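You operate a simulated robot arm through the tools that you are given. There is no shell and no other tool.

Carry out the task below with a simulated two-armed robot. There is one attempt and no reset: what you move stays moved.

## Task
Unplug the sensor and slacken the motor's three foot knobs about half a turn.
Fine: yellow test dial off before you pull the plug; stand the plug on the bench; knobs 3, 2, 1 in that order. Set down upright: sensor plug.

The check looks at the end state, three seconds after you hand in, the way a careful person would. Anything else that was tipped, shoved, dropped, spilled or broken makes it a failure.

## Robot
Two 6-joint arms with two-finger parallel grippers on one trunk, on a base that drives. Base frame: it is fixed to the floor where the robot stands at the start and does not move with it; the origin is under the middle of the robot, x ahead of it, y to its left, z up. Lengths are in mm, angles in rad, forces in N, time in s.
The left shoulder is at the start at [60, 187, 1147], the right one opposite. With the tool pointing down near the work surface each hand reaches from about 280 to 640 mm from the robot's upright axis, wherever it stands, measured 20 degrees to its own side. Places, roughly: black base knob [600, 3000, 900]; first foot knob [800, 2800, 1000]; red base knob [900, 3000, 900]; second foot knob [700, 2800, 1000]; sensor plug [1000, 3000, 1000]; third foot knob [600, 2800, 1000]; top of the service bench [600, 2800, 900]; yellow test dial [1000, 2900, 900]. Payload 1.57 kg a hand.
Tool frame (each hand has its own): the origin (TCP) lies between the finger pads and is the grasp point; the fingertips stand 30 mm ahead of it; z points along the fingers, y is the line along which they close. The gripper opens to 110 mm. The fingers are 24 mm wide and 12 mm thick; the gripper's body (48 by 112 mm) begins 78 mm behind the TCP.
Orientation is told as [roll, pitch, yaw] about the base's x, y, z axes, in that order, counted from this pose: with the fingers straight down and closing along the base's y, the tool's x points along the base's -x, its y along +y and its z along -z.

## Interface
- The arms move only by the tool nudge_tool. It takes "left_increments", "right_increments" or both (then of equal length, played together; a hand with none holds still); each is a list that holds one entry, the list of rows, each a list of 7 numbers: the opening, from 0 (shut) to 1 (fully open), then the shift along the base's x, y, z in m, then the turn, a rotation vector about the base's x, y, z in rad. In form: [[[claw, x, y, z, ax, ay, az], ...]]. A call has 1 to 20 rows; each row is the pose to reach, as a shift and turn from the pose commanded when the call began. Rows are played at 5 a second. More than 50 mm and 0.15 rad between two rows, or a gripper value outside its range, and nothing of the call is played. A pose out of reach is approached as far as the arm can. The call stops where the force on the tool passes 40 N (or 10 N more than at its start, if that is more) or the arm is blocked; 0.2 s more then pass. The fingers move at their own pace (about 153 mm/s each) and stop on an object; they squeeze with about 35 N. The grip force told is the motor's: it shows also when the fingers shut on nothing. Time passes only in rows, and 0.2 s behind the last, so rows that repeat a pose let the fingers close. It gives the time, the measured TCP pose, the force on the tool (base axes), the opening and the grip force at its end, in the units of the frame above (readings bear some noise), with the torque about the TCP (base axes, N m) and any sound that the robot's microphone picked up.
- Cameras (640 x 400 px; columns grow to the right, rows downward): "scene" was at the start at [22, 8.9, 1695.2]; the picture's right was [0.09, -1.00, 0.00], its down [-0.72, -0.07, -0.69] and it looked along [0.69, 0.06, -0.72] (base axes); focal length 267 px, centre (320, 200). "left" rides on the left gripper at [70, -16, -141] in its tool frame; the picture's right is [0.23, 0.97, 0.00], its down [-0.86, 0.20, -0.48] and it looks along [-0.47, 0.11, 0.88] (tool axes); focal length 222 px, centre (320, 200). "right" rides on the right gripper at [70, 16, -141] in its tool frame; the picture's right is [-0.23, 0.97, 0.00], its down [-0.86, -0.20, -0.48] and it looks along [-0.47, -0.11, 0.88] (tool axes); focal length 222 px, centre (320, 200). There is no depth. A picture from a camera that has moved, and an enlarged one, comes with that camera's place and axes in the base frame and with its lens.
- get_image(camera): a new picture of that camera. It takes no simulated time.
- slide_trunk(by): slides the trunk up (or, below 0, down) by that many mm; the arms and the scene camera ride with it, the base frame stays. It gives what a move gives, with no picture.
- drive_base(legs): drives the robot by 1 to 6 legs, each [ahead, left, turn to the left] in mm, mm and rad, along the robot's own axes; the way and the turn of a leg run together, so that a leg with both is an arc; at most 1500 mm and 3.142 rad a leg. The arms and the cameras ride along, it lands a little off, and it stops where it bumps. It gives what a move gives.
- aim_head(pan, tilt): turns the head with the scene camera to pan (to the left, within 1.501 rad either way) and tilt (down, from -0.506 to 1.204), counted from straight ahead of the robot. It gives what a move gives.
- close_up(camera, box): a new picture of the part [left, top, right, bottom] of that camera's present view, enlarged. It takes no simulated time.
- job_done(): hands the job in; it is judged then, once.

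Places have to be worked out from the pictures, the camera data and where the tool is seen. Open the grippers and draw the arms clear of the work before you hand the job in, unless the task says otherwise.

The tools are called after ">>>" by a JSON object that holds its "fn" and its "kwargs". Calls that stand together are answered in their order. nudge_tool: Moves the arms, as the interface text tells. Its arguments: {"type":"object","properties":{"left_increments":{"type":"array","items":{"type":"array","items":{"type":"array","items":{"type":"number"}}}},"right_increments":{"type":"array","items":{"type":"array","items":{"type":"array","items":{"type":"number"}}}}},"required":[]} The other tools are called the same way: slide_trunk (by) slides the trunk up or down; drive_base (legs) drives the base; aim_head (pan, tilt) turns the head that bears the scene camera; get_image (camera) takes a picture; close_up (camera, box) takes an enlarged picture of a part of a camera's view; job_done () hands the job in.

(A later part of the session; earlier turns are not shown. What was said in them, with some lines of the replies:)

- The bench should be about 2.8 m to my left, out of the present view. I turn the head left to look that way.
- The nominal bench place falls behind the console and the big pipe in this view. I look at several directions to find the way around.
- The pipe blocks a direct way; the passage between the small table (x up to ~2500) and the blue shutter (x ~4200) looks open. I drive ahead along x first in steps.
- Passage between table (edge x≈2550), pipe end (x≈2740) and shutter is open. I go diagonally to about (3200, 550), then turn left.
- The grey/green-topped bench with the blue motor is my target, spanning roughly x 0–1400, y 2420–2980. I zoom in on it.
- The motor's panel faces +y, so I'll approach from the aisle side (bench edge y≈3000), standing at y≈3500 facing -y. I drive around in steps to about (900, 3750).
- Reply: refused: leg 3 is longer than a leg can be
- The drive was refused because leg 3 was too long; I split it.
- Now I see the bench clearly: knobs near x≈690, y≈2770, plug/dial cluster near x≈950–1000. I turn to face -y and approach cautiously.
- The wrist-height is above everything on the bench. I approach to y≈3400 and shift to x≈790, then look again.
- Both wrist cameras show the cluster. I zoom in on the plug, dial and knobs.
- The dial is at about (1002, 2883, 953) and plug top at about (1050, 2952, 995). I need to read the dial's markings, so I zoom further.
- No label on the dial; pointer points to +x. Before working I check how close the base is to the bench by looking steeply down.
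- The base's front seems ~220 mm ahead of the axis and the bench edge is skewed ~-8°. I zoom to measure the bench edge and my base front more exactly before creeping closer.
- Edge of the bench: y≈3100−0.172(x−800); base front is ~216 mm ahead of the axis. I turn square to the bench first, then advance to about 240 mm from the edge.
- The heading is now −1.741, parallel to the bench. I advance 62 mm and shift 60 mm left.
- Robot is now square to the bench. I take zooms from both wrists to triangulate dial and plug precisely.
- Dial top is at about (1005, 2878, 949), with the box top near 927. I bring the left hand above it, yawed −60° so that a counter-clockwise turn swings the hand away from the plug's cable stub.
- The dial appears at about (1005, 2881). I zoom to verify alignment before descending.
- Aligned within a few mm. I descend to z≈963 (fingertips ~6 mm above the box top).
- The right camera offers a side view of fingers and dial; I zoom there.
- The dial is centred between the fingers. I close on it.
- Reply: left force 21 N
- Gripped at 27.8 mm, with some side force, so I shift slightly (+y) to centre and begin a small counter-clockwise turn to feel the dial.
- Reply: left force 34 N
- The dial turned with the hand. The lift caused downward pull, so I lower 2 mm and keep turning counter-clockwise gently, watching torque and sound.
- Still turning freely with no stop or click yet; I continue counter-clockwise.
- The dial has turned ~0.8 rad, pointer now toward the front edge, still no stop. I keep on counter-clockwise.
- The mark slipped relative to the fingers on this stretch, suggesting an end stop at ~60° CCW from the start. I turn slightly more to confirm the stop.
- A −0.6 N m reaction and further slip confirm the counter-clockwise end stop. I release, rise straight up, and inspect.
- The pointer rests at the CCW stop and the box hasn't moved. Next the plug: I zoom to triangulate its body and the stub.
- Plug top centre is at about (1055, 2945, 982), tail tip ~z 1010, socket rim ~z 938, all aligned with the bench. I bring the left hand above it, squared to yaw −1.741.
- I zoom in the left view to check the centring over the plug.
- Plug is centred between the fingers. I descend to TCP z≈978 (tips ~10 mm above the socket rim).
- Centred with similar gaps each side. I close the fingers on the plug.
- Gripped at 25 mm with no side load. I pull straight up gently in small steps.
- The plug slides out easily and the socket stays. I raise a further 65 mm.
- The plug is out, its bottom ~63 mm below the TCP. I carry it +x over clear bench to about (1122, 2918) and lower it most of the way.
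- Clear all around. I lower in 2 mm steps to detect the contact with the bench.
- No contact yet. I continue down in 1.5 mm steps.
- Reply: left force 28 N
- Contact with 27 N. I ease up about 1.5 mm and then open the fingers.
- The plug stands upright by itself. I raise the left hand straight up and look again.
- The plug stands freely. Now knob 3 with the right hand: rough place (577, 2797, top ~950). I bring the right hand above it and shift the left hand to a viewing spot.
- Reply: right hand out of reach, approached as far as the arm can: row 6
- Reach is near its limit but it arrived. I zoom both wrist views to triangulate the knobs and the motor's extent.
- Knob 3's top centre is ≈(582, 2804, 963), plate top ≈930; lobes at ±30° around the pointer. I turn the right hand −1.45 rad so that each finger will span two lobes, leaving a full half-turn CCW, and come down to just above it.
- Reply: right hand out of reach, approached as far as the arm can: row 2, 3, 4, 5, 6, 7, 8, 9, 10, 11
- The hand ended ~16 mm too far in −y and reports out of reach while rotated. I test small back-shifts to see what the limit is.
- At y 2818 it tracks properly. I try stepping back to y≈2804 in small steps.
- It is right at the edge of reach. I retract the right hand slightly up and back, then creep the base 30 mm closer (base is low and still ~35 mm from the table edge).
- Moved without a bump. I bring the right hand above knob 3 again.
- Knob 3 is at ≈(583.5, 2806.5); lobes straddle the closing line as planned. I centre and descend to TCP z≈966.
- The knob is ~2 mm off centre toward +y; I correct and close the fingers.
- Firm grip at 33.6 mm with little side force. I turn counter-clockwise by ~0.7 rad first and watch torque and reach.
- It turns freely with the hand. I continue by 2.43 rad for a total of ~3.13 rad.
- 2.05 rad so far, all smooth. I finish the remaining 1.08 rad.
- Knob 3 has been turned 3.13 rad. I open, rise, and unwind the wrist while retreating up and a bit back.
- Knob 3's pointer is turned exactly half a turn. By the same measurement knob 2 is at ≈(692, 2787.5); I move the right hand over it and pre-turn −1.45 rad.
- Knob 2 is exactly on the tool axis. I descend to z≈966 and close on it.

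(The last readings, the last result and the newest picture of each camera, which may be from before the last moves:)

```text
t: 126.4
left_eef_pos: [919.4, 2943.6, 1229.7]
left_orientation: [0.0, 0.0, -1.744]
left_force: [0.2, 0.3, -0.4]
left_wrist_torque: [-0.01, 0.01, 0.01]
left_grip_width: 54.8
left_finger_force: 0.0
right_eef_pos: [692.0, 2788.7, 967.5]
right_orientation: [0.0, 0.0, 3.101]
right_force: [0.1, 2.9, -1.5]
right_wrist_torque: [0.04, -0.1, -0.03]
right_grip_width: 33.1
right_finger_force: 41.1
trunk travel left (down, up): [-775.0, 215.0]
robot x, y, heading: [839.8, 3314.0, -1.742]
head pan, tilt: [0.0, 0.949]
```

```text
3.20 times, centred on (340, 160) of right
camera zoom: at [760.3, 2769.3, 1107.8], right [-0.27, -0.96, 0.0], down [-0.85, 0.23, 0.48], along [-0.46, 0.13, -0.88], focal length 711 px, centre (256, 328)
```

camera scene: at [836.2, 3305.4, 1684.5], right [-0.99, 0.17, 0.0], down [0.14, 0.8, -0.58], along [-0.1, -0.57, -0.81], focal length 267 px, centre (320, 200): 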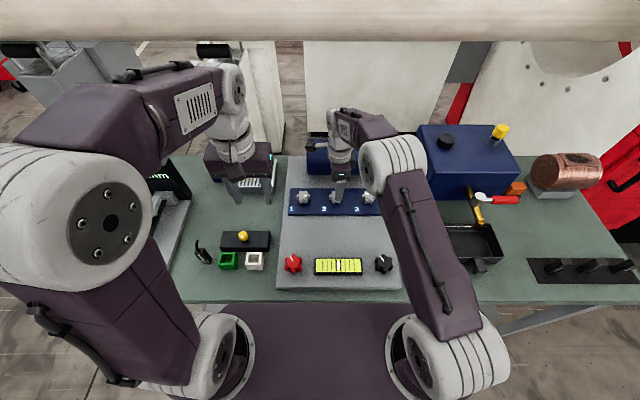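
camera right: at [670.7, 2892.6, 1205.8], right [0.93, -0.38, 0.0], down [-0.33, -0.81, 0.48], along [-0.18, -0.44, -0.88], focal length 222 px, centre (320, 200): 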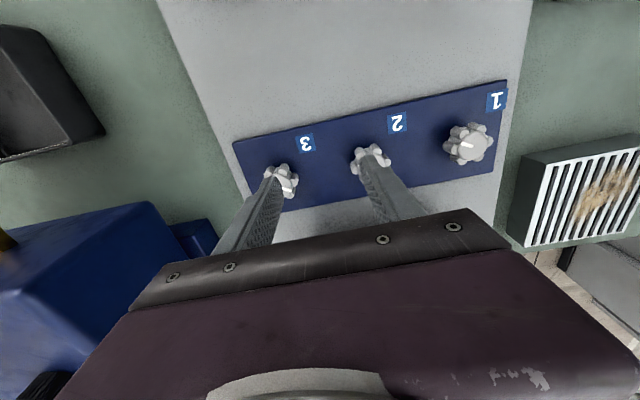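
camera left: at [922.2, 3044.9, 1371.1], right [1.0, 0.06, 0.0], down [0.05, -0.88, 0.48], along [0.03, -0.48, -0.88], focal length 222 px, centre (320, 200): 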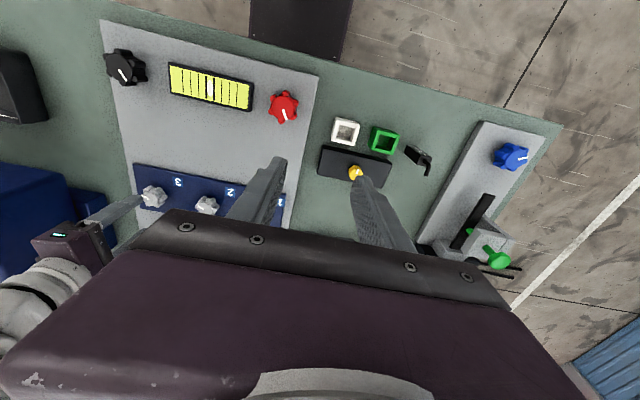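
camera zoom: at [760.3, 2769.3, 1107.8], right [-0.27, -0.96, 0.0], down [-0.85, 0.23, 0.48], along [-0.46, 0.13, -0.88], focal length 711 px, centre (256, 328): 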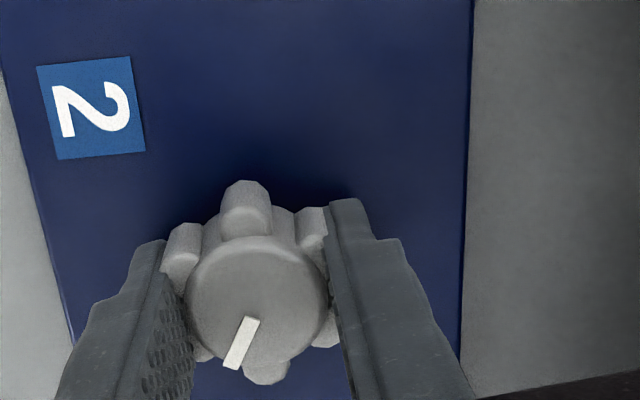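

Same firm grip as for knob 3. I turn counter-clockwise 1.6 rad, then the rest.

>>> {"fn": "nudge_tool", "kwargs": {"right_increments": [[[0.0, 0, 0, 0, 0, 0, 0.1], [0.0, 0, 0, 0, 0, 0, 0.225], [0.0, 0, 0, 0, 0, 0, 0.35], [0.0, 0, 0, 0, 0, 0, 0.475], [0.0, 0, 0, 0, 0, 0, 0.6], [0.0, 0, 0, 0, 0, 0, 0.725], [0.0, 0, 0, 0, 0, 0, 0.85], [0.0, 0, 0, 0, 0, 0, 0.975], [0.0, 0, 0, 0, 0, 0, 1.1], [0.0, 0, 0, 0, 0, 0, 1.225], [0.0, 0, 0, 0, 0, 0, 1.35], [0.0, 0, 0, 0, 0, 0, 1.475], [0.0, 0, 0, 0, 0, 0, 1.6]]]}}

>>> {"fn": "nudge_tool", "kwargs": {"right_increments": [[[0.0, 0, 0, 0, 0, 0, 0.125], [0.0, 0, 0, 0, 0, 0, 0.25], [0.0, 0, 0, 0, 0, 0, 0.375], [0.0, 0, 0, 0, 0, 0, 0.5], [0.0, 0, 0, 0, 0, 0, 0.625], [0.0, 0, 0, 0, 0, 0, 0.75], [0.0, 0, 0, 0, 0, 0, 0.875], [0.0, 0, 0, 0, 0, 0, 1.0], [0.0, 0, 0, 0, 0, 0, 1.125], [0.0, 0, 0, 0, 0, 0, 1.25], [0.0, 0, 0, 0, 0, 0, 1.375], [0.0, 0, 0, 0, 0, 0, 1.5], [0.0, 0, 0, 0, 0, 0, 1.54], [0.0, 0, 0, 0, 0, 0, 1.54]]]}}

>>> {"fn": "close_up", "kwargs": {"camera": "right", "box": [240, 100, 440, 220]}}

```text
t: 129.2
left_eef_pos: [918.7, 2944.5, 1229.4]
left_orientation: [0.002, -0.002, -1.742]
left_force: [-0.5, 0.5, 0.0]
left_wrist_torque: [0.01, -0.02, 0.01]
left_grip_width: 54.9
left_finger_force: 0.1
right_eef_pos: [691.5, 2787.2, 967.7]
right_orientation: [0.0, -0.002, -1.58]
right_force: [-6.2, 0.2, 8.9]
right_wrist_torque: [0.46, 0.09, 0.0]
right_grip_width: 33.3
right_finger_force: 41.5
trunk travel left (down, up): [-775.0, 215.0]
robot x, y, heading: [839.3, 3315.7, -1.736]
head pan, tilt: [0.0, 0.949]
```

```text
t: 132.2
left_eef_pos: [918.7, 2943.9, 1230.0]
left_orientation: [0.003, 0.0, -1.742]
left_force: [-0.1, -0.5, 0.0]
left_wrist_torque: [0.01, 0.02, 0.0]
left_grip_width: 55.1
left_finger_force: 0.0
right_eef_pos: [692.2, 2788.4, 966.9]
right_orientation: [-0.002, -0.003, -0.042]
right_force: [-5.3, -3.3, 11.0]
right_wrist_torque: [0.25, -0.66, 0.02]
right_grip_width: 33.1
right_finger_force: 41.4
trunk travel left (down, up): [-775.0, 215.0]
robot x, y, heading: [837.5, 3318.9, -1.737]
head pan, tilt: [0.0, 0.949]
```

```text
3.20 times, centred on (340, 160) of right
camera zoom: at [622.2, 2807.9, 1107.6], right [0.27, 0.96, 0.0], down [0.85, -0.24, 0.48], along [0.46, -0.13, -0.88], focal length 711 px, centre (256, 328)
```

zoom: 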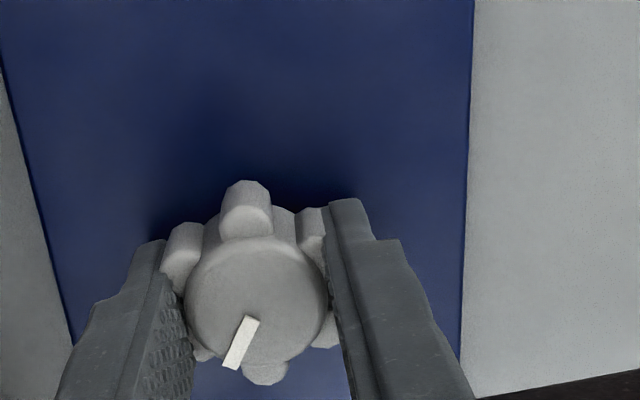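

Knob 2 turned 3.14 rad. I release, rise, and park the right hand back on its side, unwinding the wrist.

>>> {"fn": "nudge_tool", "kwargs": {"right_increments": [[[0.4, 0, 0, 0, 0, 0, 0], [0.6, 0, 0, 0, 0, 0, 0], [0.6, 0, 0, 0, 0, 0, 0], [0.6, 0, 0, 0.02, 0, 0, 0], [0.6, 0, 0, 0.05, 0, 0, 0], [0.6, 0, 0.005, 0.08, 0, 0, 0], [0.6, -0.005, 0.02, 0.11, 0, 0, -0.13], [0.6, -0.01, 0.04, 0.14, 0, 0, -0.27], [0.6, -0.02, 0.06, 0.17, 0, 0, -0.41], [0.6, -0.03, 0.08, 0.19, 0, 0, -0.55], [0.6, -0.045, 0.1, 0.21, 0, 0, -0.69], [0.6, -0.06, 0.12, 0.22, 0, 0, -0.83], [0.6, -0.075, 0.14, 0.22, 0, 0, -0.97], [0.6, -0.085, 0.15, 0.22, 0, 0, -1.11], [0.6, -0.09, 0.155, 0.22, 0, 0, -1.25], [0.6, -0.09, 0.155, 0.22, 0, 0, -1.39], [0.6, -0.09, 0.155, 0.22, 0, 0, -1.53], [0.6, -0.09, 0.155, 0.22, 0, 0, -1.67], [0.6, -0.09, 0.155, 0.22, 0, 0, -1.69]]]}}

>>> {"fn": "get_image", "kwargs": {"camera": "right"}}

>>> {"fn": "get_image", "kwargs": {"camera": "scene"}}

>>> {"fn": "get_image", "kwargs": {"camera": "left"}}

```text
t: 136.2
left_eef_pos: [918.0, 2942.9, 1229.5]
left_orientation: [0.001, 0.0, -1.743]
left_force: [-0.2, 0.3, 0.4]
left_wrist_torque: [0.03, 0.05, 0.0]
left_grip_width: 55.1
left_finger_force: 0.0
right_eef_pos: [602.0, 2943.6, 1187.6]
right_orientation: [0.001, 0.002, -1.734]
right_force: [-0.4, -0.4, -0.4]
right_wrist_torque: [0.01, 0.01, -0.01]
right_grip_width: 65.9
right_finger_force: 0.1
trunk travel left (down, up): [-775.0, 215.0]
robot x, y, heading: [839.7, 3314.8, -1.735]
head pan, tilt: [0.0, 0.949]
```

```text
taken
camera right: at [629.1, 3009.9, 1327.0], right [0.92, -0.38, 0.0], down [-0.34, -0.81, 0.48], along [-0.18, -0.44, -0.88], focal length 222 px, centre (320, 200)
```

right: 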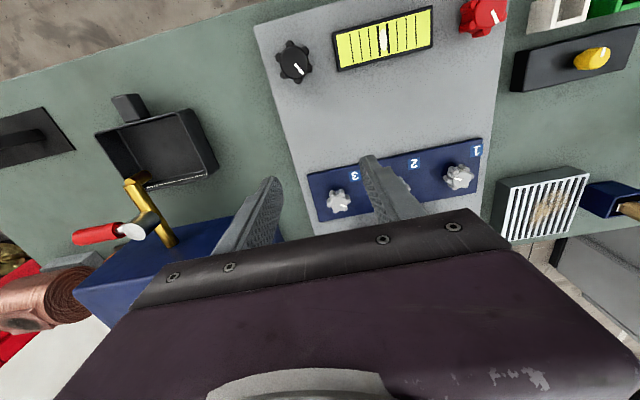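

```text
taken
camera scene: at [836.2, 3305.3, 1684.5], right [-0.99, 0.17, 0.0], down [0.14, 0.8, -0.58], along [-0.1, -0.57, -0.81], focal length 267 px, centre (320, 200)
```

scene: 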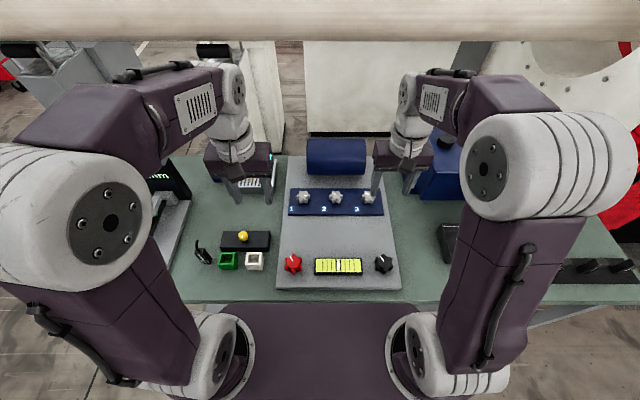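

```text
taken
camera left: at [916.7, 3014.5, 1371.1], right [1.0, 0.06, 0.0], down [0.05, -0.88, 0.48], along [0.03, -0.48, -0.88], focal length 222 px, centre (320, 200)
```

left: 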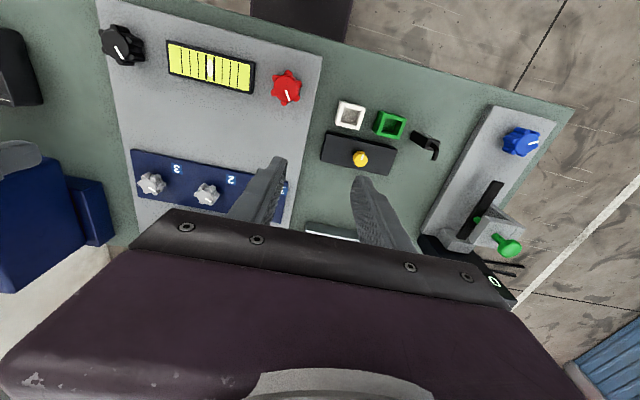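

Pointers of knobs 3 and 2 look turned. For knob 1 at ≈(801.5, 2769.5) I use the left hand: move over it with −1.45 rad pre-turn, staying at z≈1065 first.

>>> {"fn": "nudge_tool", "kwargs": {"left_increments": [[[0.6, -0.005, -0.012, -0.015, 0, 0, -0.12], [0.6, -0.015, -0.026, -0.03, 0, 0, -0.24], [0.6, -0.025, -0.04, -0.045, 0, 0, -0.36], [0.6, -0.035, -0.055, -0.06, 0, 0, -0.48], [0.6, -0.045, -0.07, -0.075, 0, 0, -0.6], [0.6, -0.055, -0.085, -0.09, 0, 0, -0.72], [0.6, -0.065, -0.1, -0.105, 0, 0, -0.84], [0.6, -0.077, -0.115, -0.12, 0, 0, -0.96], [0.6, -0.089, -0.13, -0.135, 0, 0, -1.08], [0.6, -0.1, -0.147, -0.15, 0, 0, -1.2], [0.6, -0.11, -0.162, -0.16, 0, 0, -1.32], [0.6, -0.117, -0.174, -0.165, 0, 0, -1.44], [0.6, -0.117, -0.174, -0.165, 0, 0, -1.44]]]}}

>>> {"fn": "get_image", "kwargs": {"camera": "left"}}

>>> {"fn": "close_up", "kwargs": {"camera": "left", "box": [220, 80, 420, 220]}}

>>> {"fn": "get_image", "kwargs": {"camera": "scene"}}

```text
t: 139.0
left_eef_pos: [800.5, 2769.7, 1064.8]
left_orientation: [-0.001, 0.0, 3.1]
left_force: [-0.4, 0.6, -0.1]
left_wrist_torque: [-0.01, 0.01, 0.0]
left_grip_width: 66.1
left_finger_force: 0.2
right_eef_pos: [602.5, 2944.2, 1186.7]
right_orientation: [-0.001, 0.0, -1.732]
right_force: [0.0, 0.1, 0.6]
right_wrist_torque: [-0.02, 0.03, 0.02]
right_grip_width: 65.8
right_finger_force: 0.2
trunk travel left (down, up): [-775.0, 215.0]
robot x, y, heading: [838.8, 3316.3, -1.735]
head pan, tilt: [0.0, 0.949]
```

```text
taken
camera left: at [873.3, 2782.6, 1205.9], right [0.19, -0.98, 0.0], down [-0.86, -0.16, 0.48], along [-0.47, -0.09, -0.88], focal length 222 px, centre (320, 200)
```

left: 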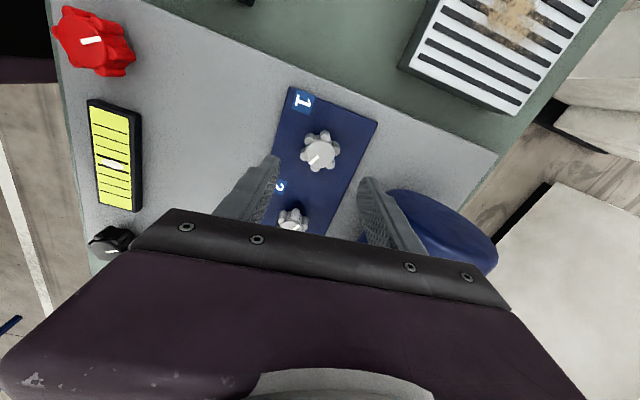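

```text
2.86 times, centred on (320, 150) of left
camera zoom: at [873.3, 2782.6, 1205.9], right [0.19, -0.98, 0.0], down [-0.86, -0.16, 0.48], along [-0.47, -0.09, -0.88], focal length 635 px, centre (320, 343)
```

zoom: 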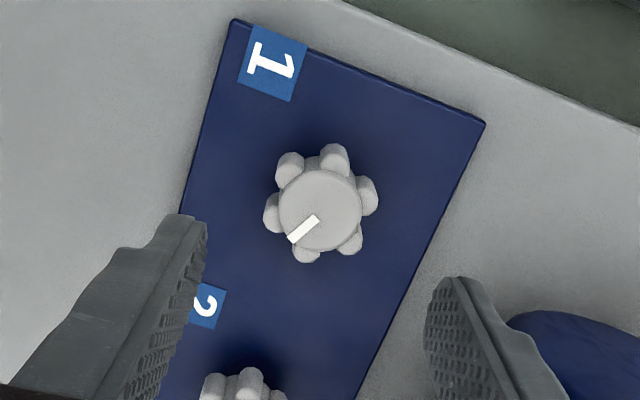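

```text
taken
camera scene: at [836.3, 3305.6, 1684.5], right [-0.99, 0.17, 0.0], down [0.14, 0.8, -0.58], along [-0.1, -0.57, -0.81], focal length 267 px, centre (320, 200)
```

scene: 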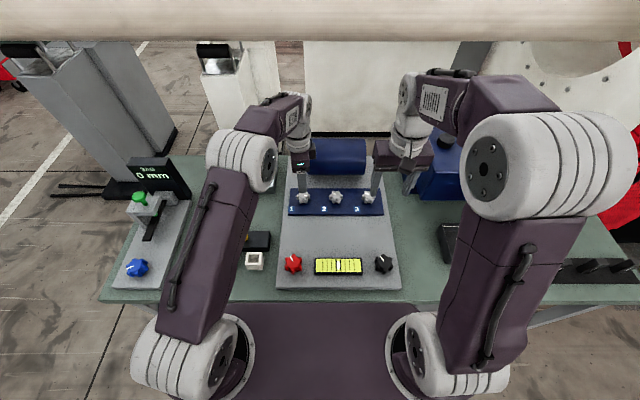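

Knob 1 is within ~1.5 mm of the tool axis with lobes straddling the fingers. I descend to z≈967 and close.

>>> {"fn": "nudge_tool", "kwargs": {"left_increments": [[[0.6, -0.001, 0, -0.03, 0, 0, 0], [0.6, -0.001, 0, -0.055, 0, 0, 0], [0.6, -0.001, 0, -0.075, 0, 0, 0], [0.6, -0.001, 0, -0.09, 0, 0, 0], [0.6, -0.001, 0, -0.098, 0, 0, 0], [0.6, -0.001, 0, -0.098, 0, 0, 0]]]}}

>>> {"fn": "close_up", "kwargs": {"camera": "left", "box": [220, 100, 420, 220]}}

```text
t: 140.4
left_eef_pos: [801.0, 2770.0, 965.7]
left_orientation: [-0.001, 0.002, 3.103]
left_force: [0.3, -0.5, -0.1]
left_wrist_torque: [-0.03, 0.02, 0.02]
left_grip_width: 66.1
left_finger_force: 0.2
right_eef_pos: [602.5, 2944.4, 1186.3]
right_orientation: [0.001, 0.0, -1.734]
right_force: [0.8, -0.3, 0.1]
right_wrist_torque: [0.02, 0.0, -0.03]
right_grip_width: 66.0
right_finger_force: 0.0
trunk travel left (down, up): [-775.0, 215.0]
robot x, y, heading: [834.4, 3319.1, -1.74]
head pan, tilt: [0.0, 0.949]
```

```text
3.20 times, centred on (320, 160) of left
camera zoom: at [872.7, 2782.3, 1107.3], right [0.19, -0.98, 0.0], down [-0.86, -0.17, 0.48], along [-0.47, -0.09, -0.88], focal length 711 px, centre (320, 328)
```

zoom: 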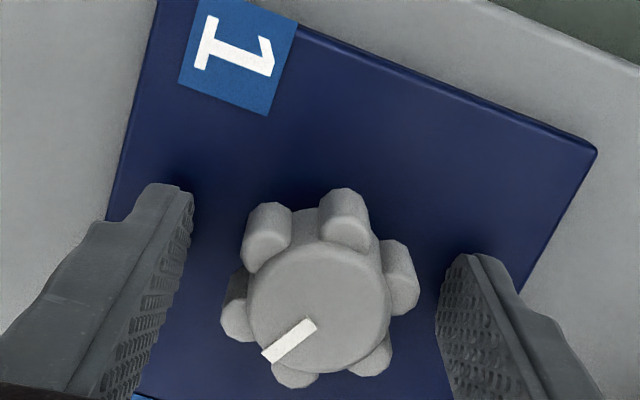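

Centred. I trim the yaw by −0.08 rad so the fingers seat flat on two lobes each, then close.

>>> {"fn": "nudge_tool", "kwargs": {"left_increments": [[[0.6, 0, 0, 0, 0, 0, -0.08], [0.5, 0, 0, 0, 0, 0, -0.08], [0.42, 0, 0, 0, 0, 0, -0.08], [0.35, 0, 0, 0, 0, 0, -0.08], [0.0, 0, 0, 0, 0, 0, -0.08], [0.0, 0, 0, 0, 0, 0, -0.08]]]}}

>>> {"fn": "close_up", "kwargs": {"camera": "left", "box": [220, 100, 420, 220]}}

```text
t: 141.8
left_eef_pos: [801.1, 2769.4, 966.7]
left_orientation: [0.0, 0.001, 3.021]
left_force: [-0.4, 0.6, 1.2]
left_wrist_torque: [-0.12, 0.01, 0.0]
left_grip_width: 33.9
left_finger_force: 41.6
right_eef_pos: [602.0, 2942.7, 1186.9]
right_orientation: [-0.001, 0.002, -1.732]
right_force: [0.4, -0.7, 0.4]
right_wrist_torque: [0.01, -0.02, 0.02]
right_grip_width: 66.0
right_finger_force: 0.2
trunk travel left (down, up): [-775.0, 215.0]
robot x, y, heading: [835.5, 3319.2, -1.744]
head pan, tilt: [0.0, 0.949]
```

```text
3.20 times, centred on (320, 160) of left
camera zoom: at [873.6, 2776.7, 1107.9], right [0.11, -0.99, 0.0], down [-0.87, -0.1, 0.48], along [-0.48, -0.05, -0.88], focal length 711 px, centre (320, 328)
```

zoom: 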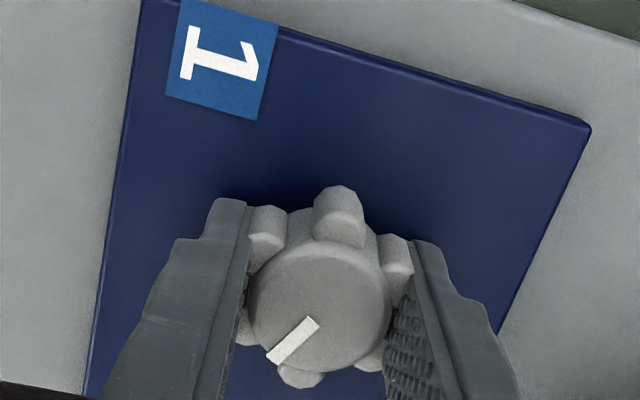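

Well seated. I turn knob 1 counter-clockwise by 1.6 then 1.54 rad.

>>> {"fn": "nudge_tool", "kwargs": {"left_increments": [[[0.0, 0, 0, 0, 0, 0, 0.1], [0.0, 0, 0, 0, 0, 0, 0.225], [0.0, 0, 0, 0, 0, 0, 0.35], [0.0, 0, 0, 0, 0, 0, 0.475], [0.0, 0, 0, 0, 0, 0, 0.6], [0.0, 0, 0, 0, 0, 0, 0.725], [0.0, 0, 0, 0, 0, 0, 0.85], [0.0, 0, 0, 0, 0, 0, 0.975], [0.0, 0, 0, 0, 0, 0, 1.1], [0.0, 0, 0, 0, 0, 0, 1.225], [0.0, 0, 0, 0, 0, 0, 1.35], [0.0, 0, 0, 0, 0, 0, 1.475], [0.0, 0, 0, 0, 0, 0, 1.6]]]}}

>>> {"fn": "nudge_tool", "kwargs": {"left_increments": [[[0.0, 0, 0, 0, 0, 0, 0.125], [0.0, 0, 0, 0, 0, 0, 0.25], [0.0, 0, 0, 0, 0, 0, 0.375], [0.0, 0, 0, 0, 0, 0, 0.5], [0.0, 0, 0, 0, 0, 0, 0.625], [0.0, 0, 0, 0, 0, 0, 0.75], [0.0, 0, 0, 0, 0, 0, 0.875], [0.0, 0, 0, 0, 0, 0, 1.0], [0.0, 0, 0, 0, 0, 0, 1.125], [0.0, 0, 0, 0, 0, 0, 1.25], [0.0, 0, 0, 0, 0, 0, 1.375], [0.0, 0, 0, 0, 0, 0, 1.5], [0.0, 0, 0, 0, 0, 0, 1.54], [0.0, 0, 0, 0, 0, 0, 1.54]]]}}

>>> {"fn": "close_up", "kwargs": {"camera": "left", "box": [220, 100, 420, 220]}}

```text
t: 144.6
left_eef_pos: [799.8, 2769.6, 965.8]
left_orientation: [0.003, -0.001, -1.66]
left_force: [-7.2, 2.0, 0.2]
left_wrist_torque: [0.31, 0.39, 0.0]
left_grip_width: 33.7
left_finger_force: 41.5
right_eef_pos: [600.4, 2943.7, 1186.5]
right_orientation: [0.003, 0.0, -1.732]
right_force: [-0.4, -0.1, 1.5]
right_wrist_torque: [-0.02, -0.01, -0.01]
right_grip_width: 65.7
right_finger_force: 0.0
trunk travel left (down, up): [-775.0, 215.0]
robot x, y, heading: [835.1, 3318.2, -1.744]
head pan, tilt: [0.0, 0.949]
```

```text
t: 147.6
left_eef_pos: [800.0, 2769.7, 967.1]
left_orientation: [-0.002, -0.002, -0.12]
left_force: [-10.4, -3.8, 5.1]
left_wrist_torque: [-0.04, -0.3, 0.03]
left_grip_width: 33.6
left_finger_force: 41.9
right_eef_pos: [599.7, 2942.8, 1186.3]
right_orientation: [0.001, 0.0, -1.732]
right_force: [-0.3, 0.3, -0.6]
right_wrist_torque: [-0.02, -0.03, 0.05]
right_grip_width: 65.8
right_finger_force: 0.0
trunk travel left (down, up): [-775.0, 215.0]
robot x, y, heading: [832.4, 3315.0, -1.737]
head pan, tilt: [0.0, 0.949]
```

```text
3.20 times, centred on (320, 160) of left
camera zoom: at [729.6, 2761.3, 1107.9], right [-0.11, 0.99, 0.0], down [0.87, 0.1, 0.48], along [0.48, 0.05, -0.88], focal length 711 px, centre (320, 328)
```

zoom: 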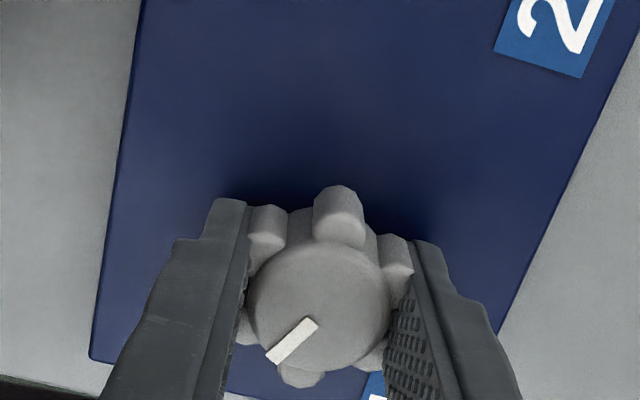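

Knob 1 turned by 3.14 rad. I release, rise, unwind and park the left hand above/behind the work.

>>> {"fn": "nudge_tool", "kwargs": {"left_increments": [[[0.4, 0, 0, 0, 0, 0, 0], [0.6, 0, 0, 0, 0, 0, 0], [0.6, 0, 0, 0, 0, 0, 0], [0.6, 0, 0, 0.02, 0, 0, 0], [0.6, 0, 0, 0.05, 0, 0, 0], [0.6, 0, 0.005, 0.08, 0, 0, 0], [0.6, 0.01, 0.02, 0.11, 0, 0, -0.13], [0.6, 0.02, 0.04, 0.14, 0, 0, -0.27], [0.6, 0.03, 0.06, 0.17, 0, 0, -0.41], [0.6, 0.04, 0.08, 0.19, 0, 0, -0.55], [0.6, 0.055, 0.1, 0.21, 0, 0, -0.69], [0.6, 0.07, 0.12, 0.23, 0, 0, -0.83], [0.6, 0.085, 0.14, 0.24, 0, 0, -0.97], [0.6, 0.1, 0.155, 0.25, 0, 0, -1.11], [0.6, 0.115, 0.17, 0.26, 0, 0, -1.25], [0.6, 0.118, 0.174, 0.263, 0, 0, -1.39], [0.6, 0.118, 0.174, 0.263, 0, 0, -1.53], [0.6, 0.118, 0.174, 0.263, 0, 0, -1.62], [0.6, 0.118, 0.174, 0.263, 0, 0, -1.62]]]}}

>>> {"fn": "get_image", "kwargs": {"camera": "scene"}}

>>> {"fn": "close_up", "kwargs": {"camera": "scene", "box": [180, 170, 400, 290]}}

>>> {"fn": "get_image", "kwargs": {"camera": "left"}}

>>> {"fn": "close_up", "kwargs": {"camera": "right", "box": [280, 100, 500, 240]}}

```text
t: 151.6
left_eef_pos: [919.5, 2943.2, 1230.2]
left_orientation: [0.0, 0.0, -1.742]
left_force: [0.6, 0.4, 0.7]
left_wrist_torque: [-0.01, -0.03, 0.0]
left_grip_width: 66.0
left_finger_force: 0.1
right_eef_pos: [601.4, 2943.1, 1186.8]
right_orientation: [-0.001, 0.0, -1.732]
right_force: [0.3, -0.2, 0.2]
right_wrist_torque: [0.02, -0.02, -0.04]
right_grip_width: 66.0
right_finger_force: 0.0
trunk travel left (down, up): [-775.0, 215.0]
robot x, y, heading: [834.5, 3315.3, -1.741]
head pan, tilt: [0.0, 0.949]
```

```text
taken
camera scene: at [836.1, 3305.3, 1684.5], right [-0.99, 0.17, 0.0], down [0.14, 0.8, -0.58], along [-0.1, -0.57, -0.81], focal length 267 px, centre (320, 200)
```

scene: 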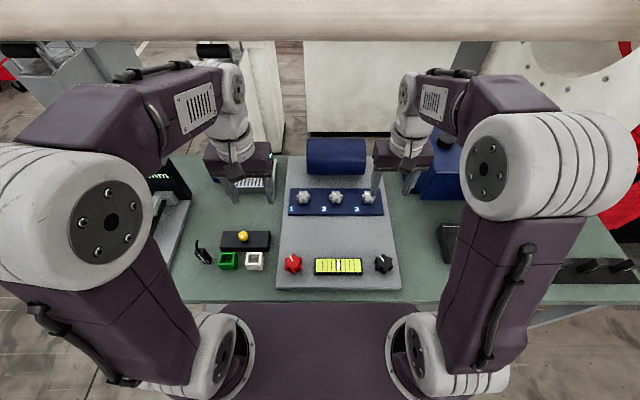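

```text
2.91 times, centred on (290, 230) of scene
camera zoom: at [836.1, 3305.3, 1684.5], right [-0.99, 0.17, 0.0], down [0.14, 0.8, -0.58], along [-0.1, -0.57, -0.81], focal length 775 px, centre (407, 113)
```

zoom: 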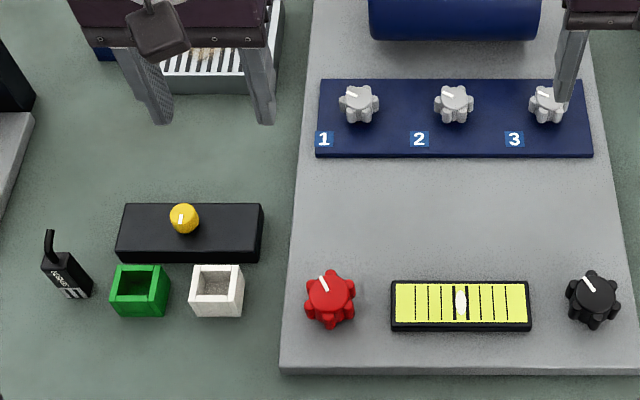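

```text
taken
camera left: at [917.3, 3013.8, 1370.9], right [1.0, 0.06, 0.0], down [0.05, -0.88, 0.48], along [0.03, -0.48, -0.88], focal length 222 px, centre (320, 200)
```

left: 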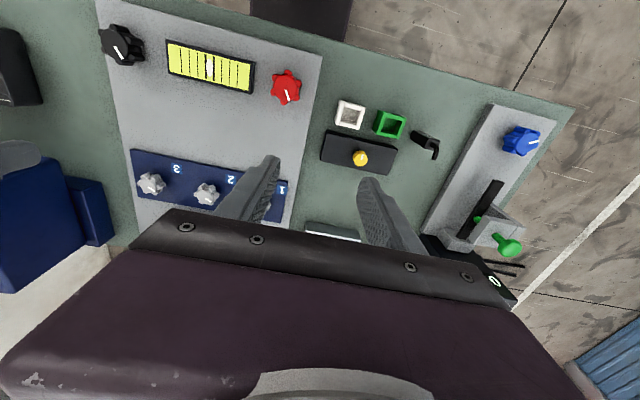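

```text
2.86 times, centred on (390, 170) of right
camera zoom: at [628.9, 3009.9, 1327.0], right [0.92, -0.38, 0.0], down [-0.34, -0.81, 0.48], along [-0.18, -0.44, -0.88], focal length 635 px, centre (120, 286)
```

zoom: 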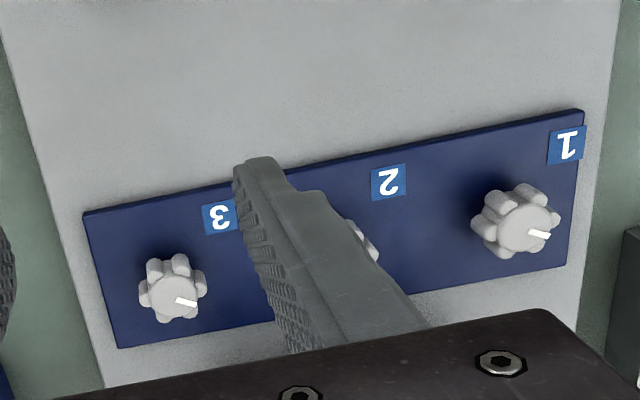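

All three pointers are turned half a turn, dial is at its stop, plug stands upright, nothing else displaced. I open the grippers fully and back the robot away from the bench.

>>> {"fn": "nudge_tool", "kwargs": {"left_increments": [[[1.0, 0, 0.01, 0.01, 0, 0, 0], [1.0, 0, 0.02, 0.02, 0, 0, 0], [1.0, 0, 0.02, 0.02, 0, 0, 0]]], "right_increments": [[[1.0, 0, 0.01, 0.01, 0, 0, 0], [1.0, 0, 0.02, 0.02, 0, 0, 0], [1.0, 0, 0.02, 0.02, 0, 0, 0]]]}}

>>> {"fn": "drive_base", "kwargs": {"legs": [[-400, 0, 0]]}}

>>> {"fn": "aim_head", "kwargs": {"pan": 0.0, "tilt": 0.75}}

>>> {"fn": "get_image", "kwargs": {"camera": "scene"}}

>>> {"fn": "close_up", "kwargs": {"camera": "scene", "box": [200, 80, 440, 230]}}

```text
t: 152.4
left_eef_pos: [920.3, 2962.9, 1248.8]
left_orientation: [0.001, -0.001, -1.742]
left_force: [-0.9, -0.1, 0.3]
left_wrist_torque: [0.03, 0.01, -0.01]
left_grip_width: 110.1
left_finger_force: 0.1
right_eef_pos: [601.4, 2963.2, 1206.0]
right_orientation: [-0.001, 0.002, -1.734]
right_force: [0.5, 0.9, 0.4]
right_wrist_torque: [-0.01, 0.02, -0.02]
right_grip_width: 110.0
right_finger_force: 0.1
trunk travel left (down, up): [-775.0, 215.0]
robot x, y, heading: [835.2, 3313.8, -1.738]
head pan, tilt: [0.0, 0.949]
```

```text
t: 154.9
left_eef_pos: [986.0, 3347.5, 1248.8]
left_orientation: [0.0, 0.001, -1.737]
left_force: [-0.2, -0.9, 1.0]
left_wrist_torque: [0.01, -0.01, -0.03]
left_grip_width: 109.8
left_finger_force: 0.1
right_eef_pos: [666.5, 3347.5, 1206.7]
right_orientation: [-0.002, 0.002, -1.73]
right_force: [0.2, 0.1, 0.6]
right_wrist_torque: [0.01, 0.04, 0.01]
right_grip_width: 110.0
right_finger_force: 0.1
trunk travel left (down, up): [-775.0, 215.0]
robot x, y, heading: [900.2, 3705.6, -1.743]
head pan, tilt: [0.0, 0.949]
```

```text
t: 155.6
left_eef_pos: [985.6, 3349.7, 1250.0]
left_orientation: [0.001, -0.001, -1.739]
left_force: [-0.9, -0.3, -0.4]
left_wrist_torque: [0.01, -0.03, -0.03]
left_grip_width: 110.2
left_finger_force: 0.0
right_eef_pos: [667.0, 3349.3, 1207.0]
right_orientation: [0.0, -0.001, -1.73]
right_force: [0.1, -0.7, 1.3]
right_wrist_torque: [0.01, 0.02, 0.01]
right_grip_width: 110.0
right_finger_force: 0.0
trunk travel left (down, up): [-775.0, 215.0]
robot x, y, heading: [900.2, 3705.2, -1.736]
head pan, tilt: [0.0, 0.75]
```

```text
taken
camera scene: at [899.7, 3682.3, 1700.0], right [-0.99, 0.17, 0.0], down [0.11, 0.67, -0.73], along [-0.12, -0.72, -0.68], focal length 267 px, centre (320, 200)
```

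scene: 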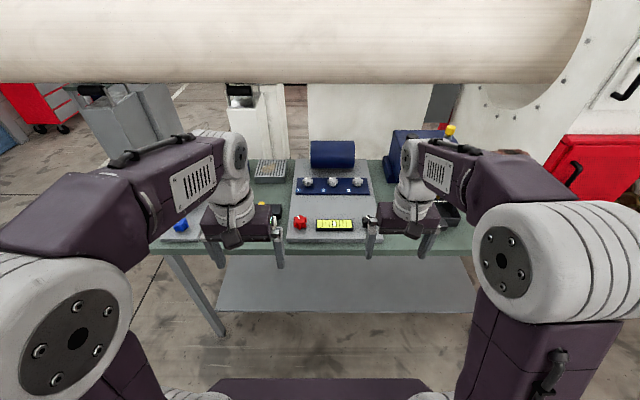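

```text
2.67 times, centred on (320, 155) of scene
camera zoom: at [899.7, 3682.3, 1700.0], right [-0.99, 0.17, 0.0], down [0.11, 0.67, -0.73], along [-0.12, -0.72, -0.68], focal length 711 px, centre (320, 320)
```

zoom: 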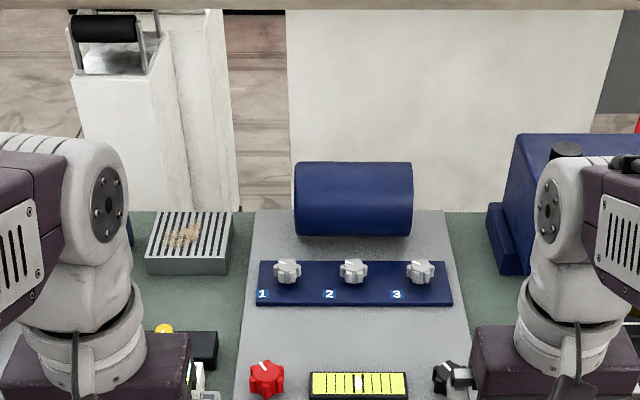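

The arms are clear. One last check of the plug and dial from the wrist camera.

>>> {"fn": "get_image", "kwargs": {"camera": "left"}}

>>> {"fn": "drive_base", "kwargs": {"legs": [[-150, -150, 0]]}}

>>> {"fn": "get_image", "kwargs": {"camera": "scene"}}

>>> {"fn": "close_up", "kwargs": {"camera": "scene", "box": [150, 100, 450, 260]}}

```text
taken
camera left: at [982.6, 3420.1, 1390.7], right [1.0, 0.06, 0.0], down [0.05, -0.88, 0.48], along [0.03, -0.48, -0.88], focal length 222 px, centre (320, 200)
```

left: 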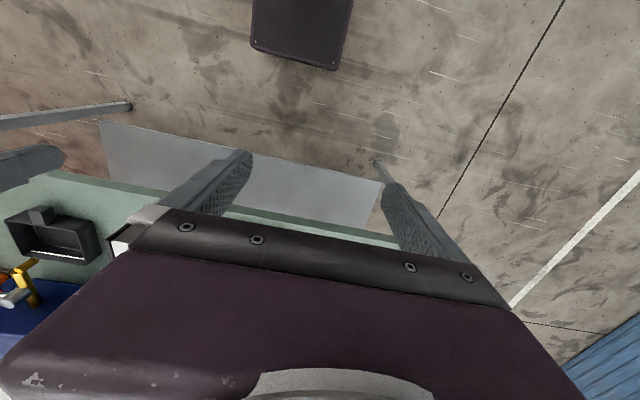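

```text
t: 157.3
left_eef_pos: [862.6, 3517.5, 1247.6]
left_orientation: [-0.003, 0.002, -1.739]
left_force: [0.2, -0.9, 0.5]
left_wrist_torque: [0.01, 0.04, -0.01]
left_grip_width: 110.1
left_finger_force: 0.1
right_eef_pos: [544.8, 3516.7, 1206.2]
right_orientation: [-0.002, 0.003, -1.729]
right_force: [-0.1, -0.6, -0.6]
right_wrist_torque: [0.04, -0.01, -0.03]
right_grip_width: 109.9
right_finger_force: 0.1
trunk travel left (down, up): [-775.0, 215.0]
robot x, y, heading: [776.5, 3875.4, -1.737]
head pan, tilt: [0.0, 0.75]
```

```text
taken
camera scene: at [778.0, 3848.4, 1700.0], right [-0.99, 0.16, 0.0], down [0.11, 0.67, -0.73], along [-0.12, -0.72, -0.68], focal length 267 px, centre (320, 200)
```

scene: 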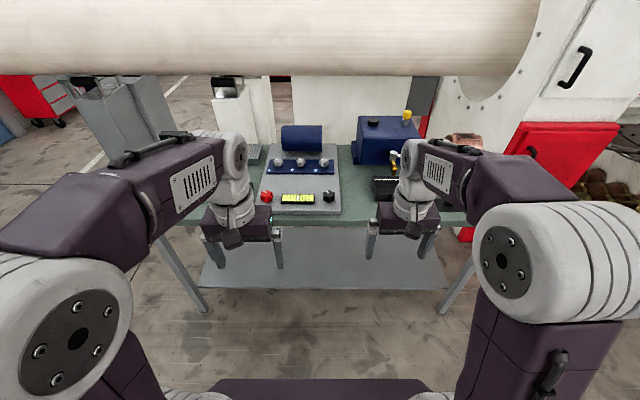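

```text
2.13 times, centred on (300, 180) of scene
camera zoom: at [778.0, 3848.4, 1700.0], right [-0.99, 0.16, 0.0], down [0.11, 0.67, -0.73], along [-0.12, -0.72, -0.68], focal length 569 px, centre (363, 243)
```

zoom: 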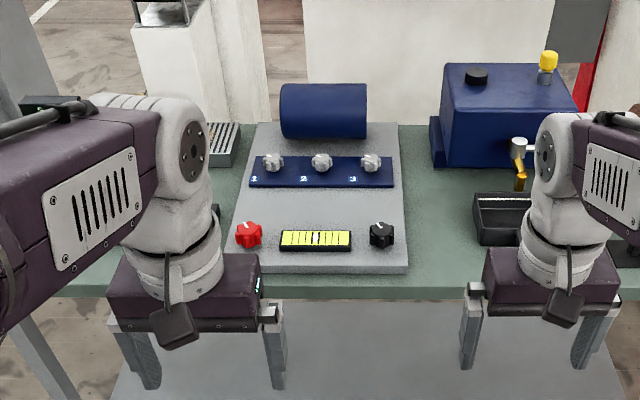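

The plug is hidden behind the left arm; I slide the base left to see it once more.

>>> {"fn": "drive_base", "kwargs": {"legs": [[0, 380, 0]]}}

>>> {"fn": "close_up", "kwargs": {"camera": "scene", "box": [220, 120, 420, 240]}}

```text
t: 159.7
left_eef_pos: [1236.9, 3455.6, 1248.2]
left_orientation: [0.001, 0.0, -1.74]
left_force: [0.0, -1.1, -0.7]
left_wrist_torque: [-0.01, -0.03, 0.01]
left_grip_width: 110.0
left_finger_force: 0.0
right_eef_pos: [920.3, 3457.1, 1205.9]
right_orientation: [0.002, 0.0, -1.732]
right_force: [-0.6, -0.4, -0.6]
right_wrist_torque: [0.01, -0.01, 0.0]
right_grip_width: 110.1
right_finger_force: 0.0
trunk travel left (down, up): [-775.0, 215.0]
robot x, y, heading: [1154.9, 3807.3, -1.73]
head pan, tilt: [0.0, 0.75]
```

```text
3.20 times, centred on (320, 180) of scene
camera zoom: at [1151.6, 3788.2, 1700.0], right [-0.99, 0.17, 0.0], down [0.11, 0.67, -0.73], along [-0.12, -0.72, -0.68], focal length 853 px, centre (320, 264)
```

zoom: 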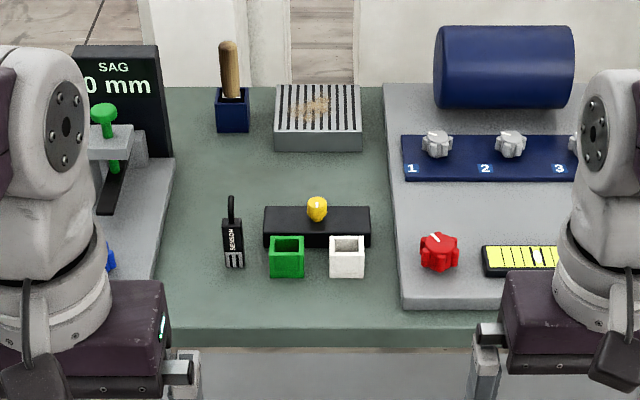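

The plug stands upright on the bench, the socket is empty, the dial is at its stop and the three knobs are turned half a turn. Grippers are open and the arms are clear, so I hand in.

>>> {"fn": "job_done", "kwargs": {}}

```text
The job is handed in.
```

I've handed the job in. The sensor is unplugged, its plug is standing upright on the bench, and all three foot knobs are slackened about half a turn.

- **Test dial:** I turned the yellow dial off before pulling the plug, counter-clockwise to its end stop about 60° from where it started. The dial has no markings, so I took that stop to be "off"; that is my one assumption.
- **Sensor plug:** It came straight up out of the green socket. It now stands on clear bench just left of the socket, seen from the aisle.
- **Foot knobs:** I turned knobs 3, 2 and 1 in that order, each counter-clockwise by about 180°. The pointers confirmed it afterwards.

In the final pictures nothing else on the bench looked moved or tipped. The grippers are open and the robot is backed away from the bench.
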